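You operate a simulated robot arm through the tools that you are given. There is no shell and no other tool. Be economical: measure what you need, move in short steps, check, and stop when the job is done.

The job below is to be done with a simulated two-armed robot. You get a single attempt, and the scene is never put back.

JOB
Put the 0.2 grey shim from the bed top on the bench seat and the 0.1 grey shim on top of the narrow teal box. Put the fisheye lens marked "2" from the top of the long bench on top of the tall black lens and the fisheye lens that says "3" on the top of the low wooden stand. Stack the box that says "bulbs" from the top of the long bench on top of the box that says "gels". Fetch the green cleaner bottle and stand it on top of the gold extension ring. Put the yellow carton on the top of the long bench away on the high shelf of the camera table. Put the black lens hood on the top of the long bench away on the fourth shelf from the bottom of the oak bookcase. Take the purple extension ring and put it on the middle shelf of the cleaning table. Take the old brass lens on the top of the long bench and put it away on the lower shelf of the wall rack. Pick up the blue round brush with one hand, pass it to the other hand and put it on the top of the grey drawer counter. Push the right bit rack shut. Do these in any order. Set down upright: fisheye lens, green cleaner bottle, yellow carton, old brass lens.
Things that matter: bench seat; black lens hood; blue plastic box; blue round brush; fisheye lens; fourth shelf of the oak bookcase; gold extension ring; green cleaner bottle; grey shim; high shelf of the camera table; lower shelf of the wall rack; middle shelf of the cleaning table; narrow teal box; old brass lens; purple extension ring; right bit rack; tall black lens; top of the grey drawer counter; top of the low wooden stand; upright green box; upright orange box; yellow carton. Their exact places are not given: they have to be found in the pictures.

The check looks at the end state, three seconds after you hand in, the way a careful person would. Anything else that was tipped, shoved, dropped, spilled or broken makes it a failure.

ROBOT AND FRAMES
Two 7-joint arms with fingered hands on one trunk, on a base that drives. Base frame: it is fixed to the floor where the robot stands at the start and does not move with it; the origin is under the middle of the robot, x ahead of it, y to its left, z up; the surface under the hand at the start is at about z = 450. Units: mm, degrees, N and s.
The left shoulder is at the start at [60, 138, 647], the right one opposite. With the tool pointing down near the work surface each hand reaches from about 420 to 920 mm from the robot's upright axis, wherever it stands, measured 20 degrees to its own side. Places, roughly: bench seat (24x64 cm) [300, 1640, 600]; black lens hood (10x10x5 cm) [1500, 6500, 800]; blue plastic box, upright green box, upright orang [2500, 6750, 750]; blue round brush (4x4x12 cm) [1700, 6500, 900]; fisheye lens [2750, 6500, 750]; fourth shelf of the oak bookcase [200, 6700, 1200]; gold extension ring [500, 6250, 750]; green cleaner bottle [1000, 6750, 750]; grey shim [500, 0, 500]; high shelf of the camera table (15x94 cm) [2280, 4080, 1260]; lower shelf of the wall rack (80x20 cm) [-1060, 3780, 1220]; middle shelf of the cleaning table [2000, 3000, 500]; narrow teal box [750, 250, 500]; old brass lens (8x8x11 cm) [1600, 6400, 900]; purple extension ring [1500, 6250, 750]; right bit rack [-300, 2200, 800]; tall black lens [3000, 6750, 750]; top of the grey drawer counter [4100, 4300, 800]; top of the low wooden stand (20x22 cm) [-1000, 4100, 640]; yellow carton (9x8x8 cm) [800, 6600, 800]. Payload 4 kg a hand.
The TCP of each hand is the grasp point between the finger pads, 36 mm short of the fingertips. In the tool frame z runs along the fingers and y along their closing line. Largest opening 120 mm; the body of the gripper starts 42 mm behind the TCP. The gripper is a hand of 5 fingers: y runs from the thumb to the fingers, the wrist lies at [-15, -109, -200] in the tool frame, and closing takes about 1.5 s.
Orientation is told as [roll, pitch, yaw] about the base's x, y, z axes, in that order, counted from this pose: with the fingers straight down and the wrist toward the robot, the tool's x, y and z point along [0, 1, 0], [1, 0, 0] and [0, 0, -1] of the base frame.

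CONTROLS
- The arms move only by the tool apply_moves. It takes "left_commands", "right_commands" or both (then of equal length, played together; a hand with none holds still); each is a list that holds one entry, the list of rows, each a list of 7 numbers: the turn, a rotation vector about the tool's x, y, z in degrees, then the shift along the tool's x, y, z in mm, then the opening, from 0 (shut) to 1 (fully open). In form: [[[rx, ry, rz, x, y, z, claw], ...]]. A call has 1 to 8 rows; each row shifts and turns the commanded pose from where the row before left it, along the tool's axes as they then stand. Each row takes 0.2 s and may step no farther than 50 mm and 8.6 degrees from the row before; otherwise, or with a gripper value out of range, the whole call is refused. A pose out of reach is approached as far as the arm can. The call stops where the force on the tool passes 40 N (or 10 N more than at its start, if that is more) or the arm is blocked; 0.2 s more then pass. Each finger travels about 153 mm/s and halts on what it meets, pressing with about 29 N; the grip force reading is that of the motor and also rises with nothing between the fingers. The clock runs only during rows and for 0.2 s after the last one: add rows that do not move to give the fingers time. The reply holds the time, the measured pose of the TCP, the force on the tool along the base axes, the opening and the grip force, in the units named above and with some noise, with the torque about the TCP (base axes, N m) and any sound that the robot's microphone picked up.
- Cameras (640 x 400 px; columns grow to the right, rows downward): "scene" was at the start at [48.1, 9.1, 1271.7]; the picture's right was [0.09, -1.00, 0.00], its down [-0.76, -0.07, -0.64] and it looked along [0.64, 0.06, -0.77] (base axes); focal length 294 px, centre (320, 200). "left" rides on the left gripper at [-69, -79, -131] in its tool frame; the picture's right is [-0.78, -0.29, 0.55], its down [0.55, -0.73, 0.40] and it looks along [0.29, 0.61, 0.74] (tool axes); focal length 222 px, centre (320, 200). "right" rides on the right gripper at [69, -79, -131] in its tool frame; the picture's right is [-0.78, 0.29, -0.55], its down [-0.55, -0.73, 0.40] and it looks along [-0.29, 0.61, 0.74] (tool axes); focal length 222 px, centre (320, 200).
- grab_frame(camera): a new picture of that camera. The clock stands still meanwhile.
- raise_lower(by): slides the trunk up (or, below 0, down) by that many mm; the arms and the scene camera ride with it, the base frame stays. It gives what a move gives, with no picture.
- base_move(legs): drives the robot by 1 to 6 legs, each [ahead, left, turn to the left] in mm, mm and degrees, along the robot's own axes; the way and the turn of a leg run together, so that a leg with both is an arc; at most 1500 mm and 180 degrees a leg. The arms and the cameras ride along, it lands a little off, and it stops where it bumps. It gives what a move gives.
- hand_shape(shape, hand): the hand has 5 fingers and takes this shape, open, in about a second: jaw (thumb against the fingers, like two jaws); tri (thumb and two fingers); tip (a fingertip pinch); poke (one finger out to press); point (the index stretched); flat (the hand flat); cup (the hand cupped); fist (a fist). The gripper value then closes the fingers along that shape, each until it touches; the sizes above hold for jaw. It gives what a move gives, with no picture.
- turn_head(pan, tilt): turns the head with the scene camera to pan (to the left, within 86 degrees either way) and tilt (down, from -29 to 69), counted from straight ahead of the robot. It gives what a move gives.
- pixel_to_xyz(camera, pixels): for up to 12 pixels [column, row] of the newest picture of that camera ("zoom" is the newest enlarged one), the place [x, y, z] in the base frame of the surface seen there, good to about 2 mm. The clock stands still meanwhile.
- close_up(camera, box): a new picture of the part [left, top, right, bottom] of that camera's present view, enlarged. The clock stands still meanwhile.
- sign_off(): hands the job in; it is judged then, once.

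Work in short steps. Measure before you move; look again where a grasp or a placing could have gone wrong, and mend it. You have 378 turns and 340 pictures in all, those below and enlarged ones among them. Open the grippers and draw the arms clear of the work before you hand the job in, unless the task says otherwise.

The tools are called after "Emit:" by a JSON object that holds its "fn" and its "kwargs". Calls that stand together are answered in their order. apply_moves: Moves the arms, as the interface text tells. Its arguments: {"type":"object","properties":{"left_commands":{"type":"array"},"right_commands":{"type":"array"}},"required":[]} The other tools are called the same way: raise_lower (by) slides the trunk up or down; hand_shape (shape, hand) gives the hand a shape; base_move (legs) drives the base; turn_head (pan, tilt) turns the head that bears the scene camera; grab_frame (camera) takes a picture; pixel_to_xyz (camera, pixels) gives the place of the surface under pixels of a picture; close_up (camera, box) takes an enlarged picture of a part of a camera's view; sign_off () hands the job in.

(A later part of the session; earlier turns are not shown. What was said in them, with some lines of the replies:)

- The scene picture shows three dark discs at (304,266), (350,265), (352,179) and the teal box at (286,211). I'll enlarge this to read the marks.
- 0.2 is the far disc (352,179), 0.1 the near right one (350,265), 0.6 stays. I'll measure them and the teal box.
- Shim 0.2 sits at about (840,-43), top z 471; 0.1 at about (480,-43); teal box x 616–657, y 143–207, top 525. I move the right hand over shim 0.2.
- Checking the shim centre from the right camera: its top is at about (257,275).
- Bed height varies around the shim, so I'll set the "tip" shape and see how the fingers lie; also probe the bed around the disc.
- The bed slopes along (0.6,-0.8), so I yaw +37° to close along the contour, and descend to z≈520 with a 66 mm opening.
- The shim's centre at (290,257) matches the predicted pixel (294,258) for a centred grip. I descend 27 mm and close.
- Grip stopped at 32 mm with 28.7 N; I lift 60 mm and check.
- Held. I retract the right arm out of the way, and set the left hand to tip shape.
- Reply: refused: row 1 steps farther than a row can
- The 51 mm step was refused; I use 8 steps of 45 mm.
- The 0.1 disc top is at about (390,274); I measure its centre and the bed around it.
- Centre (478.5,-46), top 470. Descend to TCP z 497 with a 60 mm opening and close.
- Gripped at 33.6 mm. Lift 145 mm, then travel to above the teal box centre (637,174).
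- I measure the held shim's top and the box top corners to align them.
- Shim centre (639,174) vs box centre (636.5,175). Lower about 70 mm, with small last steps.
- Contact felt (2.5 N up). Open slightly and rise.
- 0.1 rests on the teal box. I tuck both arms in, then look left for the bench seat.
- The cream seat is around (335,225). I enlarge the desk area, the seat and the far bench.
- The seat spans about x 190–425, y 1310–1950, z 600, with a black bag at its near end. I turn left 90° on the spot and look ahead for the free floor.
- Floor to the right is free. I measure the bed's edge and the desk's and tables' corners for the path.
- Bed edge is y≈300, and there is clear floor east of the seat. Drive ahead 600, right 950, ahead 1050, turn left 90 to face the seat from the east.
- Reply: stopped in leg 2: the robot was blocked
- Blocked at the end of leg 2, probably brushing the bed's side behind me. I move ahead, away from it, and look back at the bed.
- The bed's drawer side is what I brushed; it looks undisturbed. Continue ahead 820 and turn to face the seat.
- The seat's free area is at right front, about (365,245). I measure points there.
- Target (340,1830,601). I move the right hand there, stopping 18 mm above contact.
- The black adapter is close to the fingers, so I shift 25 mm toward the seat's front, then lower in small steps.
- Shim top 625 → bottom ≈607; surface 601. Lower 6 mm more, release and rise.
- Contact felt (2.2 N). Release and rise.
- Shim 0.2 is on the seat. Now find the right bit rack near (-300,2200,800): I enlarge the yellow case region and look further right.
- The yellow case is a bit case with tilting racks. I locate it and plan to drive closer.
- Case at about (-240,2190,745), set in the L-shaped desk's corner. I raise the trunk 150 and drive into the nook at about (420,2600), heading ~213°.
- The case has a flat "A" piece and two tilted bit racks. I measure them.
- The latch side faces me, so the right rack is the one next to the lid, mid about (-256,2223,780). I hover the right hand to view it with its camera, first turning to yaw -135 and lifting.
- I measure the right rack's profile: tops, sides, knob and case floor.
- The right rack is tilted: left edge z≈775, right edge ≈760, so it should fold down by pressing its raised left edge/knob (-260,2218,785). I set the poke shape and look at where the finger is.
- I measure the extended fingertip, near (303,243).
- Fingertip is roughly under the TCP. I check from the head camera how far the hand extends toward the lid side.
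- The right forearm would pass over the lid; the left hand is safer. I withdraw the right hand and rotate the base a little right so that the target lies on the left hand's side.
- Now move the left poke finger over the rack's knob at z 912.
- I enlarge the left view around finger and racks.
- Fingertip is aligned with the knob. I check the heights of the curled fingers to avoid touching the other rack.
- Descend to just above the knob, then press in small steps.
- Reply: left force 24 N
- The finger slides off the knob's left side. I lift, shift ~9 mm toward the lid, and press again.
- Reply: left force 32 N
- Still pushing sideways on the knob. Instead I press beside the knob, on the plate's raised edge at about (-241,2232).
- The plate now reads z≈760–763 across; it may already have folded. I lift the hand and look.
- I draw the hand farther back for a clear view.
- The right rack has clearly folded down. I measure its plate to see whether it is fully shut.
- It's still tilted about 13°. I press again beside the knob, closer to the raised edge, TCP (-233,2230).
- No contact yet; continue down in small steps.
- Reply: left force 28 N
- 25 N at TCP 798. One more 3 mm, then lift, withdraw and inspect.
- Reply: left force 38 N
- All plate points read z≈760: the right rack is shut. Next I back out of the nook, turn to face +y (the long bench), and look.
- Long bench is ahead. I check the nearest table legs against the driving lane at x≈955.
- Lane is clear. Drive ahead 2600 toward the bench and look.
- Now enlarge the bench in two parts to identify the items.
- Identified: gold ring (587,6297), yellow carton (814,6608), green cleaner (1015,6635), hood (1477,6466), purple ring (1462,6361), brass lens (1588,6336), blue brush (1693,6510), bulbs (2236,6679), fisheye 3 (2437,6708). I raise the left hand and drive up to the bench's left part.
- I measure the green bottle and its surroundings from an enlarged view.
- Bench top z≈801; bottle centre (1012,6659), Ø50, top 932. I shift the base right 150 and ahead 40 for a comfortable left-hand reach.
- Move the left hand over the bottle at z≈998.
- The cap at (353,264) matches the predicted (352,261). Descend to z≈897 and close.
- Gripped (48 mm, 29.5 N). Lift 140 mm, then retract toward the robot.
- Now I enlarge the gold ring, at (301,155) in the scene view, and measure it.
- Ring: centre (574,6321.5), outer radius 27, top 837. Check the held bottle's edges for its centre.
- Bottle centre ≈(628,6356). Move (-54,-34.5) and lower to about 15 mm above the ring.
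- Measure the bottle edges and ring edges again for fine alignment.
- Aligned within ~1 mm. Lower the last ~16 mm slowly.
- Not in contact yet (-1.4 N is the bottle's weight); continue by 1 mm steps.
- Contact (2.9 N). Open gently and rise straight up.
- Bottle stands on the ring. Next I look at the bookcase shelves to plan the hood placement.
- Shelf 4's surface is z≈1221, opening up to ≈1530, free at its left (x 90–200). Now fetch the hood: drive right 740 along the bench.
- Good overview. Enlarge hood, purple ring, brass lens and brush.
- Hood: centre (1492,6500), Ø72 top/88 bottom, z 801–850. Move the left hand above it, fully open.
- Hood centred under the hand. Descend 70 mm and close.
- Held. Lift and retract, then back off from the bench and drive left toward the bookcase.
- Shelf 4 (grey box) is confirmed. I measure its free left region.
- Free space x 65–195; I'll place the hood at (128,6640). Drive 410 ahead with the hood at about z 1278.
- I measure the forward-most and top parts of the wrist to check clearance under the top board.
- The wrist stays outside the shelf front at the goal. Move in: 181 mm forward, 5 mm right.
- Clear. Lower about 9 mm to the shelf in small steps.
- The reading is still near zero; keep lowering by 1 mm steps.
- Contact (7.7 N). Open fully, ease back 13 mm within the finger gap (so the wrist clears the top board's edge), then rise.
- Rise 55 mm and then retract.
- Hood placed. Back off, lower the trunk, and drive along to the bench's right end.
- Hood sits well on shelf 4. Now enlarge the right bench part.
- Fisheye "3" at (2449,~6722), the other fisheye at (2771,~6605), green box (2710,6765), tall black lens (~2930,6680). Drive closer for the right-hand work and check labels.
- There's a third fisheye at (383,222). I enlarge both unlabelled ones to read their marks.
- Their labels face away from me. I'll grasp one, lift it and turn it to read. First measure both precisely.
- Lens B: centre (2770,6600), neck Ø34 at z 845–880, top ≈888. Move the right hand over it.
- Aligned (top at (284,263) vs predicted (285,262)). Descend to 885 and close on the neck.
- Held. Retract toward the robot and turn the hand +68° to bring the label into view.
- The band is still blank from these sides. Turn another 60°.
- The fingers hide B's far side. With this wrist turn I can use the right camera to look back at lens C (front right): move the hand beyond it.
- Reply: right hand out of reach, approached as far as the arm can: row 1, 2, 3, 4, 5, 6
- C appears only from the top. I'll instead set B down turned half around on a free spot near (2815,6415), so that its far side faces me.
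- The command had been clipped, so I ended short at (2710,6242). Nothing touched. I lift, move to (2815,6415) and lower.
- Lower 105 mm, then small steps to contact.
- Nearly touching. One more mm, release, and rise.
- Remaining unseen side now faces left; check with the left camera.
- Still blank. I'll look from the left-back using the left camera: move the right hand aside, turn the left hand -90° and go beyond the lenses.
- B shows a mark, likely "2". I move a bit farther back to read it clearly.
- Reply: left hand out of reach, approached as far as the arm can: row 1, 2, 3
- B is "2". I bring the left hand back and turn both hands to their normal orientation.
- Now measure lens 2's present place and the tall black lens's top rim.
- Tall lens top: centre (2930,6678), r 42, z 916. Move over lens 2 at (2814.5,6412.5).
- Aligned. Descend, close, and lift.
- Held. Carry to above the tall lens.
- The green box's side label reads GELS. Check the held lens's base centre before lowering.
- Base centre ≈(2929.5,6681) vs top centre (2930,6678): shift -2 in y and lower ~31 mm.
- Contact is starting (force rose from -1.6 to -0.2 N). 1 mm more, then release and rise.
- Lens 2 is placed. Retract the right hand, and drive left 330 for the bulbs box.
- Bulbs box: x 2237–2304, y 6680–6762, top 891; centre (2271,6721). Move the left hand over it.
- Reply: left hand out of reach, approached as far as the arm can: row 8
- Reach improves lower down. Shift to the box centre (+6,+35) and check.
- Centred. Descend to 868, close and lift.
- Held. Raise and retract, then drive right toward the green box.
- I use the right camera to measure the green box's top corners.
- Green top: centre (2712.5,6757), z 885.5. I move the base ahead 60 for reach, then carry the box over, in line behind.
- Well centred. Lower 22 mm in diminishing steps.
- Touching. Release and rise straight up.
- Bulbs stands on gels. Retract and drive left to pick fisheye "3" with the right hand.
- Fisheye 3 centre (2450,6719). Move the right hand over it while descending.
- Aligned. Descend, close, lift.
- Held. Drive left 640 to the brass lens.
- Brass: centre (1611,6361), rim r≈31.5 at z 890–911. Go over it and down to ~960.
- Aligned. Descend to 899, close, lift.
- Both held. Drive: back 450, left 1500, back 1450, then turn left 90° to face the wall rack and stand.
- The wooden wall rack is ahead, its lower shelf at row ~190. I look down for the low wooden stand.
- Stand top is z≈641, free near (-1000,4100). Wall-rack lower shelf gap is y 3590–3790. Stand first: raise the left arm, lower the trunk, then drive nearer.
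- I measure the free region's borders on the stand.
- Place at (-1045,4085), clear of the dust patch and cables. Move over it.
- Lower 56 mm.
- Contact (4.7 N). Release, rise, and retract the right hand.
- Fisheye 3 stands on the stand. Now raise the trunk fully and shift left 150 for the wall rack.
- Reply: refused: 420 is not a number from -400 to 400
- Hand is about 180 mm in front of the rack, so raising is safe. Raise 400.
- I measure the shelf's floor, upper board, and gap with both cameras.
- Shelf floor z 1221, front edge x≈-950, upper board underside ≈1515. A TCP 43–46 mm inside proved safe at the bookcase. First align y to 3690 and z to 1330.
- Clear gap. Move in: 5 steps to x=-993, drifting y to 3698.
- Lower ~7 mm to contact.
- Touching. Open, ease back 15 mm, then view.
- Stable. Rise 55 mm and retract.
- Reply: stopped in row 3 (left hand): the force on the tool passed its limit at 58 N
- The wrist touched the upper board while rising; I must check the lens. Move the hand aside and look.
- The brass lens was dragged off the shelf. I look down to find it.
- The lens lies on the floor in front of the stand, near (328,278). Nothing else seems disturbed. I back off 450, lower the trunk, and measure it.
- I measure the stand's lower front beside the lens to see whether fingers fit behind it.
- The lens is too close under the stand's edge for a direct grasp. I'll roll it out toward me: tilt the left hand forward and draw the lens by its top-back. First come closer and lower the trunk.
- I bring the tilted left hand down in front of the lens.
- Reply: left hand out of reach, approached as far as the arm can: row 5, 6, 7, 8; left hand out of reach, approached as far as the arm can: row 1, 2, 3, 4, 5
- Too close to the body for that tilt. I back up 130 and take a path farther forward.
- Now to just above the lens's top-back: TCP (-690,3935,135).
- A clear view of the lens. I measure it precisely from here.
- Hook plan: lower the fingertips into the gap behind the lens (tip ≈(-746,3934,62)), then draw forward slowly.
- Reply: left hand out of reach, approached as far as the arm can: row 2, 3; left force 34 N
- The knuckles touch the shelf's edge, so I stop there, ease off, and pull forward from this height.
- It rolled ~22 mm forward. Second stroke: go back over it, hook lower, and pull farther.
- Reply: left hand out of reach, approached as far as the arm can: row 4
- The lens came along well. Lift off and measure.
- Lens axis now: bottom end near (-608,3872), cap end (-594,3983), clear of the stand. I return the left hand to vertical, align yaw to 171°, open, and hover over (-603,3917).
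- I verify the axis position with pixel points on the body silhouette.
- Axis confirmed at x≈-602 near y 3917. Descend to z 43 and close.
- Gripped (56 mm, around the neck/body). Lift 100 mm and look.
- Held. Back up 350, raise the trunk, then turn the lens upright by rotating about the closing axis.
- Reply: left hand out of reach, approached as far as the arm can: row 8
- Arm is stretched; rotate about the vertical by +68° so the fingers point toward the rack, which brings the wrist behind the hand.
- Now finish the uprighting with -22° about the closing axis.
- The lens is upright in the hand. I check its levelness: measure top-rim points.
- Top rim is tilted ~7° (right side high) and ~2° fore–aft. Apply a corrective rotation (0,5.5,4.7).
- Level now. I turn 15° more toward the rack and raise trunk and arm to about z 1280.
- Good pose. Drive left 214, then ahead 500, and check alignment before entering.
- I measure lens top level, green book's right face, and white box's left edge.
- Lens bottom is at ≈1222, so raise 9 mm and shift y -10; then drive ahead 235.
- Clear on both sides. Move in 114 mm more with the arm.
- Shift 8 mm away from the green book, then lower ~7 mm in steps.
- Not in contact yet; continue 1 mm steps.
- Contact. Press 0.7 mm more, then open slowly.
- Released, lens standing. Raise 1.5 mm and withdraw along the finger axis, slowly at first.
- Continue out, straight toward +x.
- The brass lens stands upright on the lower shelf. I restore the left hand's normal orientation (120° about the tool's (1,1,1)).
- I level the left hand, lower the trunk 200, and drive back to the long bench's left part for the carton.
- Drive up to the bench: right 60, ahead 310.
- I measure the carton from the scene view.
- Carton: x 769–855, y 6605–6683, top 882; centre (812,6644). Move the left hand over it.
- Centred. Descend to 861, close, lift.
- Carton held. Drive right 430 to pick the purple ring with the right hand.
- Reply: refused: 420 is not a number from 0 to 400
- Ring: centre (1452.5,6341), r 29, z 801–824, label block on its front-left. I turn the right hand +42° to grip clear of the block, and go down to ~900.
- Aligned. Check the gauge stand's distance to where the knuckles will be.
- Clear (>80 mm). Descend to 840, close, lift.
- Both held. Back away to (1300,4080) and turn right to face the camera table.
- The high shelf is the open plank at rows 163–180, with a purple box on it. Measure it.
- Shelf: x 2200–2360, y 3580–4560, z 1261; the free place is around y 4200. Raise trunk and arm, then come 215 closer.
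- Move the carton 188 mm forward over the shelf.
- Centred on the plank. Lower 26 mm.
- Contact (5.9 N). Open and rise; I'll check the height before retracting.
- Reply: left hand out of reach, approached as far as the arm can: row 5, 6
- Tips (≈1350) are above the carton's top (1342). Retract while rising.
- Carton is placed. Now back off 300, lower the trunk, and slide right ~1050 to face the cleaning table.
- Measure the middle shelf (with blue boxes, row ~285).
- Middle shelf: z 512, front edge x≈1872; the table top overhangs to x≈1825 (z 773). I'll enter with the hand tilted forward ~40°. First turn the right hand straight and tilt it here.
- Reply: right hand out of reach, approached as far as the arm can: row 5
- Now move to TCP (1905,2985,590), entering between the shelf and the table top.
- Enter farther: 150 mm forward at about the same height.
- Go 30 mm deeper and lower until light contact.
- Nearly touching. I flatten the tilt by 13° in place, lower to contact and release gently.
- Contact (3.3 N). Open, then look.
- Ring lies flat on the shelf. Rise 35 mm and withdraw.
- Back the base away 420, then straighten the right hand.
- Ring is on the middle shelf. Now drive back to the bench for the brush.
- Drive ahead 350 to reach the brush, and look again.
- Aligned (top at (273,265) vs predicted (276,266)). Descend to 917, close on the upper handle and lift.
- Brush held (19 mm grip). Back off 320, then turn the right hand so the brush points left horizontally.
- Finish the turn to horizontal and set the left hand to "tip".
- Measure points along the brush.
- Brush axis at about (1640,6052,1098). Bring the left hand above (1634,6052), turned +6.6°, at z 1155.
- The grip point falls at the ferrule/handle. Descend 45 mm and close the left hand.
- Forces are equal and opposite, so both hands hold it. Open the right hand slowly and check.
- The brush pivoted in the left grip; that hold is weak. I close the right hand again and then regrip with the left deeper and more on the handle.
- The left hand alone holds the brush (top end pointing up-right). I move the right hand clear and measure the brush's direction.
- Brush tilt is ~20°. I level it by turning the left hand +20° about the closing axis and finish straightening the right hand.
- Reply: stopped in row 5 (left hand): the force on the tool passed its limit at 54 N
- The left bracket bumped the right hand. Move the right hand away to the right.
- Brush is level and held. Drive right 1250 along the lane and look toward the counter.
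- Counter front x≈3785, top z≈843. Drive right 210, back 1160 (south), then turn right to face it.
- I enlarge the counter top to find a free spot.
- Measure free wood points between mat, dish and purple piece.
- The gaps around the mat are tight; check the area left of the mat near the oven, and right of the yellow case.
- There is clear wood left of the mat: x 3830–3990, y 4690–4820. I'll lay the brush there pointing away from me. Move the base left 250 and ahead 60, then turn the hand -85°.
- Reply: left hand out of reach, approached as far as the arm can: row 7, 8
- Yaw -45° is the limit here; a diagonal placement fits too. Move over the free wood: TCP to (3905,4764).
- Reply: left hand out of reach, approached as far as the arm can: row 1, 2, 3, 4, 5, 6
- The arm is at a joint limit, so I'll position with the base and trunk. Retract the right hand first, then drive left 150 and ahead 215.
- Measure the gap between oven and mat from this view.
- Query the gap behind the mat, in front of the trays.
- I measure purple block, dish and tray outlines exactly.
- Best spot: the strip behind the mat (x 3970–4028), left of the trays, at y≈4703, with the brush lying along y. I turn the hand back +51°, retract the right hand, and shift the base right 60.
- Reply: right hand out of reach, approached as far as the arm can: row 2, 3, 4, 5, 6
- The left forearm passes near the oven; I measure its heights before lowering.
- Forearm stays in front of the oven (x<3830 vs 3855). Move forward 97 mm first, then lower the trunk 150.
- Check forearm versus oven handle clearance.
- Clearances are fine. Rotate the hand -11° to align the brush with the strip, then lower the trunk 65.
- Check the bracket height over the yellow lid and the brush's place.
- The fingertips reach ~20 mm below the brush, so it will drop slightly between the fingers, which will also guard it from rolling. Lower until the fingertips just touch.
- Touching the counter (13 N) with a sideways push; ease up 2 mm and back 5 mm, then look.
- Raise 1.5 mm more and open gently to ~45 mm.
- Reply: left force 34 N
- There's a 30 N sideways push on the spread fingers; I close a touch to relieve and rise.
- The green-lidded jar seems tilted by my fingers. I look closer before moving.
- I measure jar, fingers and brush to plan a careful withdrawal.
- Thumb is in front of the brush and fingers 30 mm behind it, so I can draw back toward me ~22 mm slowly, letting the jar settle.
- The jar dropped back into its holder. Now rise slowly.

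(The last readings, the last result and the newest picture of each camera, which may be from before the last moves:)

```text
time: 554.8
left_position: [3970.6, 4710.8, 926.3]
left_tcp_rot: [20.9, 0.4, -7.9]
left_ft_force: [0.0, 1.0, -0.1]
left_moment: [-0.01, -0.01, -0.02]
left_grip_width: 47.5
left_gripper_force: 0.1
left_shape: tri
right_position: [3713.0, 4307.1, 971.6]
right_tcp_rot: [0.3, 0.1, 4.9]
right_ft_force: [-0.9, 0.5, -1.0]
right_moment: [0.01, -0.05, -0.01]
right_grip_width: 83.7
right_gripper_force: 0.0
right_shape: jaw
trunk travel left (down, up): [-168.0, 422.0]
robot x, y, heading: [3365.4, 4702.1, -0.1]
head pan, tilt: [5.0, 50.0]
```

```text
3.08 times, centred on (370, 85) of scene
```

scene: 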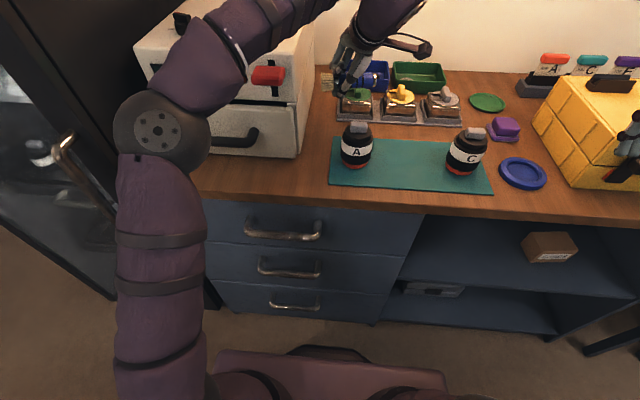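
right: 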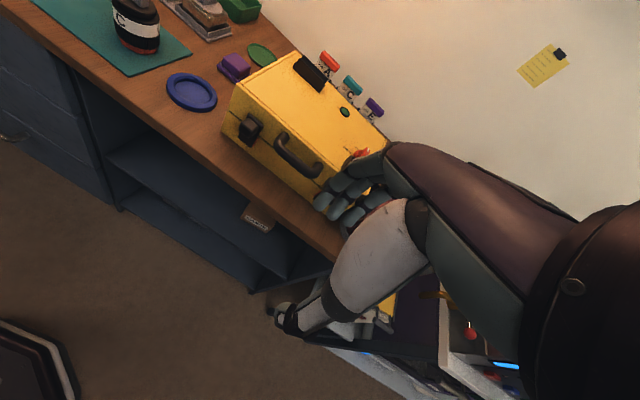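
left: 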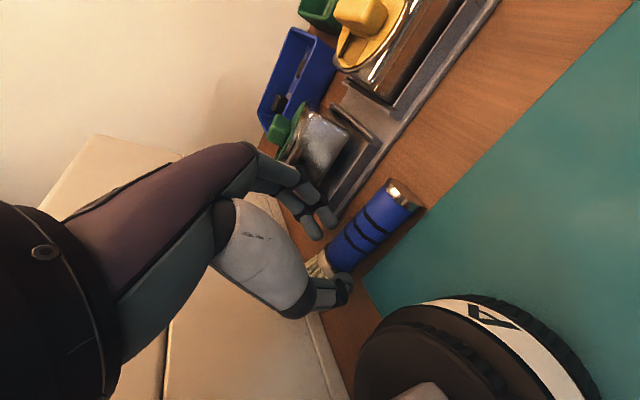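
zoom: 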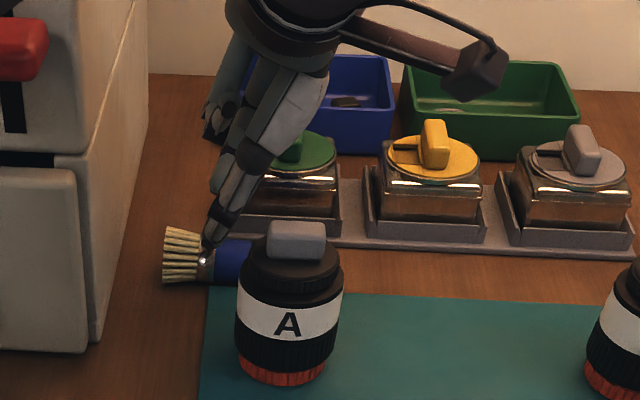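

Hands clear. Raise the trunk 200 and retract, then inspect everything.

Emit:
{"fn": "raise_lower", "kwargs": {"by": 180}}

Emit:
{"fn": "base_move", "kwargs": {"legs": [[-250, 0, 0]]}}

Emit:
{"fn": "turn_head", "kwargs": {"pan": -2, "tilt": 40}}

Emit:
{"fn": "grab_frame", "kwargs": {"camera": "scene"}}

```text
time: 556.8
left_position: [3970.2, 4711.0, 1106.4]
left_tcp_rot: [20.8, 0.4, -7.9]
left_ft_force: [0.3, 0.2, 0.3]
left_moment: [-0.02, 0.02, 0.0]
left_grip_width: 47.5
left_gripper_force: 0.0
left_shape: tri
right_position: [3713.5, 4307.0, 1150.7]
right_tcp_rot: [0.3, 0.1, 4.8]
right_ft_force: [0.0, -0.2, -0.5]
right_moment: [0.02, 0.01, 0.01]
right_grip_width: 83.9
right_gripper_force: 0.2
right_shape: jaw
trunk travel left (down, up): [-348.0, 242.0]
robot x, y, heading: [3362.8, 4698.8, 0.0]
head pan, tilt: [5.0, 50.0]
```

```text
time: 558.6
left_position: [3718.5, 4710.3, 1106.7]
left_tcp_rot: [20.7, 0.3, -7.6]
left_ft_force: [-0.9, -0.2, -0.2]
left_moment: [-0.02, 0.02, 0.0]
left_grip_width: 47.9
left_gripper_force: 0.2
left_shape: tri
right_position: [3462.6, 4307.4, 1151.1]
right_tcp_rot: [0.3, 0.1, 5.0]
right_ft_force: [-0.3, 0.2, 0.6]
right_moment: [0.0, -0.01, -0.01]
right_grip_width: 83.7
right_gripper_force: 0.1
right_shape: jaw
trunk travel left (down, up): [-348.0, 242.0]
robot x, y, heading: [3113.2, 4704.8, 0.2]
head pan, tilt: [5.0, 50.0]
```

```text
time: 559.4
left_position: [3720.4, 4711.6, 1106.7]
left_tcp_rot: [20.6, 0.3, -7.6]
left_ft_force: [-0.5, -0.8, -0.2]
left_moment: [0.02, 0.01, 0.03]
left_grip_width: 47.7
left_gripper_force: 0.0
left_shape: tri
right_position: [3462.2, 4307.9, 1153.2]
right_tcp_rot: [0.3, 0.1, 4.9]
right_ft_force: [0.6, -0.8, 0.1]
right_moment: [0.01, -0.03, -0.01]
right_grip_width: 83.7
right_gripper_force: 0.1
right_shape: jaw
trunk travel left (down, up): [-348.0, 242.0]
robot x, y, heading: [3110.0, 4699.9, 0.6]
head pan, tilt: [-2.0, 40.0]
```

```text
68 pictures are left
```

scene: 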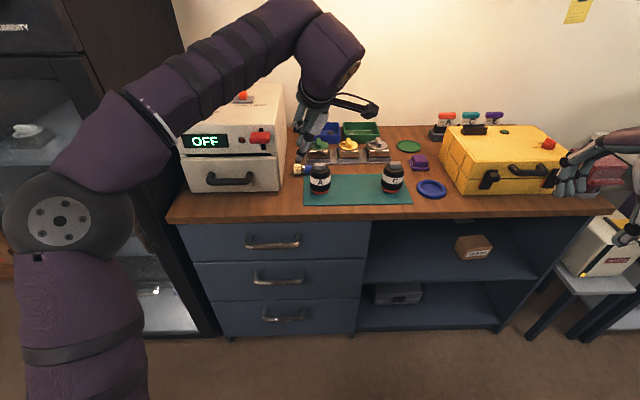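

Emit:
{"fn": "close_up", "kwargs": {"camera": "scene", "box": [270, 110, 430, 220]}}

Emit:
{"fn": "pixel_to_xyz", "kwargs": {"camera": "zoom", "pixels": [[110, 245], [140, 243], [160, 235], [95, 245], [125, 258], [180, 150], [215, 150], [200, 195], [215, 195], [150, 262], [320, 150], [205, 225]]}}

```text
3.64 times, centred on (350, 165) of scene
```

zoom: 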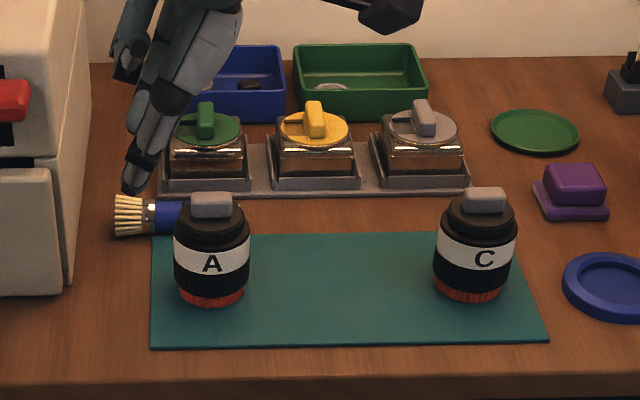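

```text
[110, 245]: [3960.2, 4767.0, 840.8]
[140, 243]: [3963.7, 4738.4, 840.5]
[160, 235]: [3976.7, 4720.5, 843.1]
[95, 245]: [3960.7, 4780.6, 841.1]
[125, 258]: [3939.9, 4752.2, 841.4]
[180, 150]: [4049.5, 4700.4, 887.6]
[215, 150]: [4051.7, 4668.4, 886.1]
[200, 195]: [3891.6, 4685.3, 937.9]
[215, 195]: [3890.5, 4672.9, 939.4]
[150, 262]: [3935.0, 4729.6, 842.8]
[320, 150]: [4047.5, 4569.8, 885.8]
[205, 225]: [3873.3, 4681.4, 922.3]
```

Everything is in place: the green jar sits in its holder and the brush lies on the counter. Open both hands and draw the arms back.

Emit:
{"fn": "apply_moves", "kwargs": {"left_commands": [[[0, 0, 0, 0, -30, 0, 0.8], [0, 0, 0, 0, -30, 0, 1], [0, 0, 0, 0, -30, 0, 1], [0, 0, 0, 0, 0, 0, 1], [0, 0, 0, 0, 0, 0, 1]]], "right_commands": [[[0, 0, 0, 0, 0, 0, 1], [0, 0, 0, 0, 0, 0, 1], [0, 0, 0, 0, 0, 0, 1], [0, 0, 0, 0, 0, 0, 1], [0, 0, 0, 0, 0, 0, 1]]]}}

Emit:
{"fn": "turn_head", "kwargs": {"pan": 5, "tilt": 35}}

Emit:
{"fn": "close_up", "kwargs": {"camera": "scene", "box": [200, 80, 520, 280]}}

Emit:
{"fn": "close_up", "kwargs": {"camera": "left", "box": [250, 0, 640, 300]}}

```text
time: 560.5
left_position: [3628.5, 4721.9, 1105.6]
left_tcp_rot: [20.7, 0.3, -7.6]
left_ft_force: [-0.1, 0.0, -0.2]
left_moment: [0.02, -0.02, 0.01]
left_grip_width: 119.7
left_gripper_force: 0.1
left_shape: tri
right_position: [3462.3, 4307.9, 1151.4]
right_tcp_rot: [0.3, 0.0, 5.0]
right_ft_force: [0.1, 0.3, 0.3]
right_moment: [-0.03, -0.01, 0.02]
right_grip_width: 119.7
right_gripper_force: 0.1
right_shape: jaw
trunk travel left (down, up): [-348.0, 242.0]
robot x, y, heading: [3112.9, 4698.2, 0.2]
head pan, tilt: [-2.0, 40.0]
```

```text
time: 561.2
left_position: [3628.4, 4721.7, 1105.5]
left_tcp_rot: [20.7, 0.4, -7.6]
left_ft_force: [-0.5, -0.1, 0.0]
left_moment: [-0.01, 0.02, 0.04]
left_grip_width: 119.6
left_gripper_force: 0.1
left_shape: tri
right_position: [3462.6, 4308.4, 1151.5]
right_tcp_rot: [0.3, 0.1, 4.9]
right_ft_force: [0.0, -0.4, 0.4]
right_moment: [0.0, 0.0, -0.03]
right_grip_width: 119.8
right_gripper_force: 0.0
right_shape: jaw
trunk travel left (down, up): [-348.0, 242.0]
robot x, y, heading: [3114.0, 4699.5, 0.4]
head pan, tilt: [5.0, 35.0]
```

```text
2.00 times, centred on (360, 180) of scene
```

zoom: 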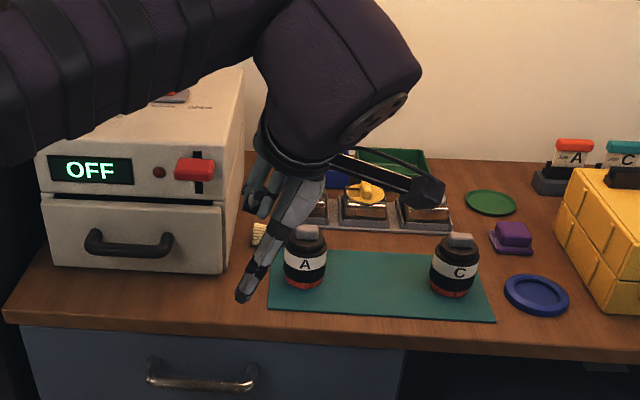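

```text
1.33 times, centred on (445, 150) of left
```

zoom: 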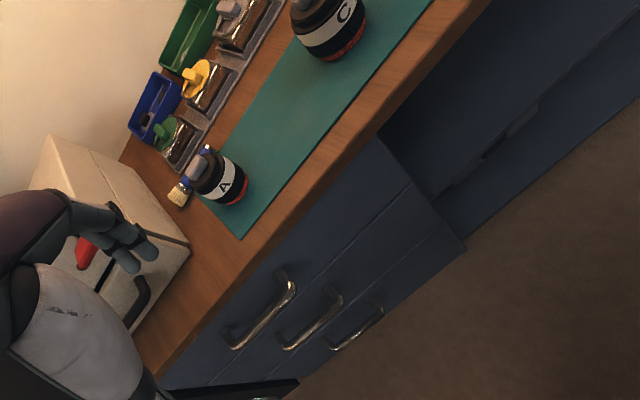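

Brush and counter are fine. For safety I make a last check drive to view the bed and the seat: back along the lanes to about (955,2100), facing the bed.

Emit:
{"fn": "base_move", "kwargs": {"legs": [[0, 0, 90], [815, 0, 0], [0, 1080, 0], [0, 1080, 0], [-1500, 0, 0], [-1500, 0, 0]]}}

Emit:
{"fn": "base_move", "kwargs": {"legs": [[-500, 0, 0], [0, 0, 150]]}}

Emit:
{"fn": "turn_head", "kwargs": {"pan": 0, "tilt": 25}}

Emit:
{"fn": "grab_frame", "kwargs": {"camera": "scene"}}

```text
time: 593.7
left_position: [833.8, 3065.2, 1104.3]
left_tcp_rot: [20.7, 0.3, 79.6]
left_ft_force: [-0.6, 0.4, -1.2]
left_moment: [0.0, -0.01, 0.0]
left_grip_width: 119.8
left_gripper_force: 0.1
left_shape: tri
right_position: [1238.8, 2878.5, 1152.5]
right_tcp_rot: [0.3, 0.1, 92.2]
right_ft_force: [0.3, 0.3, -0.4]
right_moment: [-0.01, -0.01, -0.03]
right_grip_width: 119.7
right_gripper_force: 0.0
right_shape: jaw
trunk travel left (down, up): [-348.0, 242.0]
robot x, y, heading: [828.2, 2548.3, 87.5]
head pan, tilt: [5.0, 35.0]
```

```text
time: 602.8
left_position: [542.1, 1615.9, 1105.9]
left_tcp_rot: [20.7, 0.3, -131.4]
left_ft_force: [-0.1, -0.6, 0.3]
left_moment: [0.0, -0.01, -0.06]
left_grip_width: 119.4
left_gripper_force: 0.0
left_shape: tri
right_position: [288.9, 1983.9, 1150.7]
right_tcp_rot: [0.4, 0.1, -118.7]
right_ft_force: [0.2, 0.0, -0.4]
right_moment: [-0.02, 0.0, 0.02]
right_grip_width: 119.5
right_gripper_force: 0.0
right_shape: jaw
trunk travel left (down, up): [-348.0, 242.0]
robot x, y, heading: [802.8, 2058.4, -123.5]
head pan, tilt: [5.0, 35.0]
```

```text
time: 603.5
left_position: [542.4, 1616.3, 1105.6]
left_tcp_rot: [20.7, 0.3, -131.3]
left_ft_force: [-1.2, 0.4, 1.2]
left_moment: [0.02, 0.0, 0.0]
left_grip_width: 119.4
left_gripper_force: 0.0
left_shape: tri
right_position: [288.8, 1983.7, 1151.2]
right_tcp_rot: [0.3, 0.3, -118.7]
right_ft_force: [0.5, -1.0, 0.9]
right_moment: [-0.01, 0.02, -0.01]
right_grip_width: 119.5
right_gripper_force: 0.0
right_shape: jaw
trunk travel left (down, up): [-348.0, 242.0]
robot x, y, heading: [807.1, 2057.5, -123.6]
head pan, tilt: [0.0, 25.0]
```

```text
64 pictures are left
```

scene: 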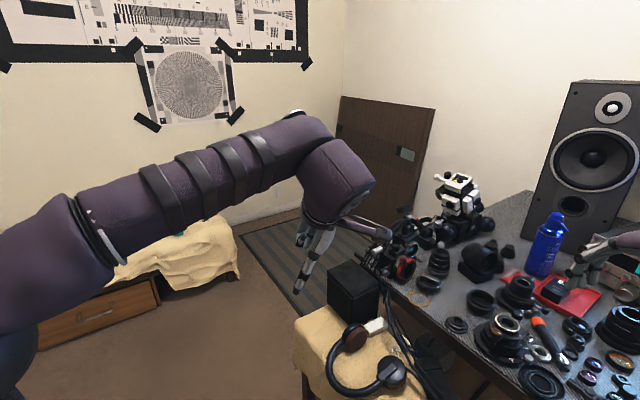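

Turn left 60° more to see the bed past the arm; and check the seat with the right camera.

Emit:
{"fn": "base_move", "kwargs": {"legs": [[0, 0, 75]]}}

Emit:
{"fn": "turn_head", "kwargs": {"pan": -35, "tilt": 25}}

Emit:
{"fn": "grab_frame", "kwargs": {"camera": "scene"}}

```text
time: 607.1
left_position: [1168.4, 1687.3, 1105.1]
left_tcp_rot: [20.7, 0.2, -56.0]
left_ft_force: [-0.1, -0.1, 0.0]
left_moment: [0.0, 0.0, 0.0]
left_grip_width: 119.5
left_gripper_force: 0.2
left_shape: tri
right_position: [748.3, 1537.1, 1151.0]
right_tcp_rot: [0.3, 0.0, -43.5]
right_ft_force: [0.5, -0.6, 0.5]
right_moment: [-0.02, -0.03, 0.06]
right_grip_width: 119.8
right_gripper_force: 0.1
right_shape: jaw
trunk travel left (down, up): [-348.0, 242.0]
robot x, y, heading: [806.2, 2055.3, -48.2]
head pan, tilt: [0.0, 25.0]
```

```text
time: 608.1
left_position: [1168.1, 1687.7, 1104.7]
left_tcp_rot: [20.7, 0.3, -56.1]
left_ft_force: [0.4, 0.2, -0.5]
left_moment: [0.02, -0.02, 0.03]
left_grip_width: 120.0
left_gripper_force: 0.1
left_shape: tri
right_position: [747.8, 1536.0, 1151.5]
right_tcp_rot: [0.3, 0.0, -43.6]
right_ft_force: [-0.5, 0.0, 0.8]
right_moment: [0.0, 0.02, 0.0]
right_grip_width: 119.8
right_gripper_force: 0.1
right_shape: jaw
trunk travel left (down, up): [-348.0, 242.0]
robot x, y, heading: [811.0, 2056.8, -48.4]
head pan, tilt: [-35.0, 25.0]
```

```text
63 pictures are left
```

scene: 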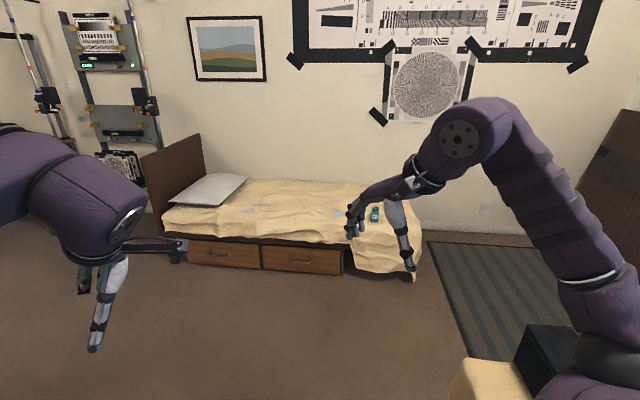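

Emit:
{"fn": "close_up", "kwargs": {"camera": "scene", "box": [335, 180, 425, 250]}}

Emit:
{"fn": "turn_head", "kwargs": {"pan": -86, "tilt": 50}}

Emit:
{"fn": "grab_frame", "kwargs": {"camera": "scene"}}

```text
5.71 times, centred on (380, 215) of scene
```

zoom: 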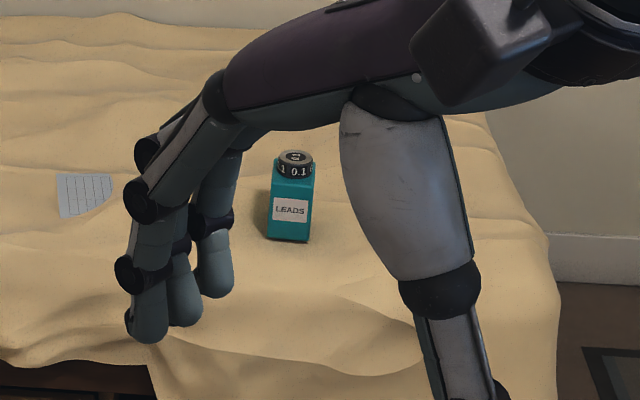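

```text
time: 609.3
left_position: [1169.1, 1687.1, 1104.5]
left_tcp_rot: [20.8, 0.4, -56.1]
left_ft_force: [0.9, -0.5, -0.6]
left_moment: [0.02, 0.02, 0.0]
left_grip_width: 119.9
left_gripper_force: 0.0
left_shape: tri
right_position: [748.4, 1535.7, 1153.1]
right_tcp_rot: [0.3, 0.1, -43.5]
right_ft_force: [0.1, 0.3, -0.5]
right_moment: [0.0, -0.02, -0.01]
right_grip_width: 119.7
right_gripper_force: 0.0
right_shape: jaw
trunk travel left (down, up): [-348.0, 242.0]
robot x, y, heading: [809.4, 2059.4, -48.3]
head pan, tilt: [-85.9, 50.0]
```

```text
61 pictures are left
```

scene: 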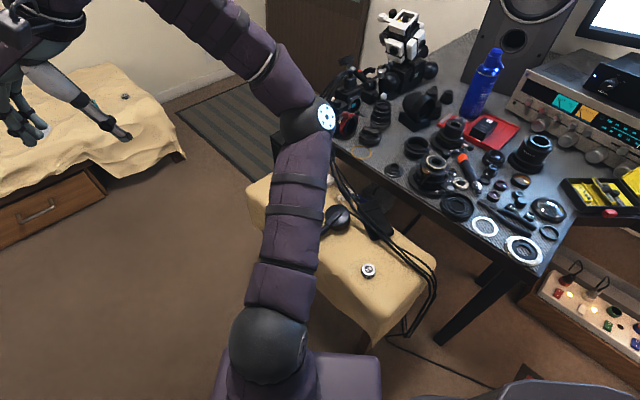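

The 0.1 shim is on the teal box, the 0.2 shim on the seat, and the grippers are open with the arms clear. I hand in.

Emit:
{"fn": "sign_off", "kwargs": {}}

```text
The job is handed in.
```

I did every part of the job and handed it in, but it was not spotless: the old brass lens fell to the floor once, and I briefly tipped a jar on the grey drawer counter. Both were put right. I checked each piece by camera after placing it and re-checked the two shims at the end.

- **Brass lens:** the first try at the wall rack caught it and it dropped. I rolled it out from under the low stand and stood it upright on the lower shelf. I saw no damage, but did not check it closely.
- **Jar on the counter:** my fingers tipped the green-lidded jar in its tray while I was setting down the brush. It dropped back into its holder and looked seated like the others.
- **Fisheye lens "2":** its label faced away, so I picked it up and turned it to read it before setting it on the tall black lens.
- **Brush:** I picked it up with the right hand, passed it to the left and put it on the counter. It lies on its side just behind the teal mat.
- **Bed and low stand:** the robot's base brushed the side of the bed early on, and my hand pressed against the edge of the stand's lower shelf while I reached for the brass lens. Nothing looked moved in later pictures.
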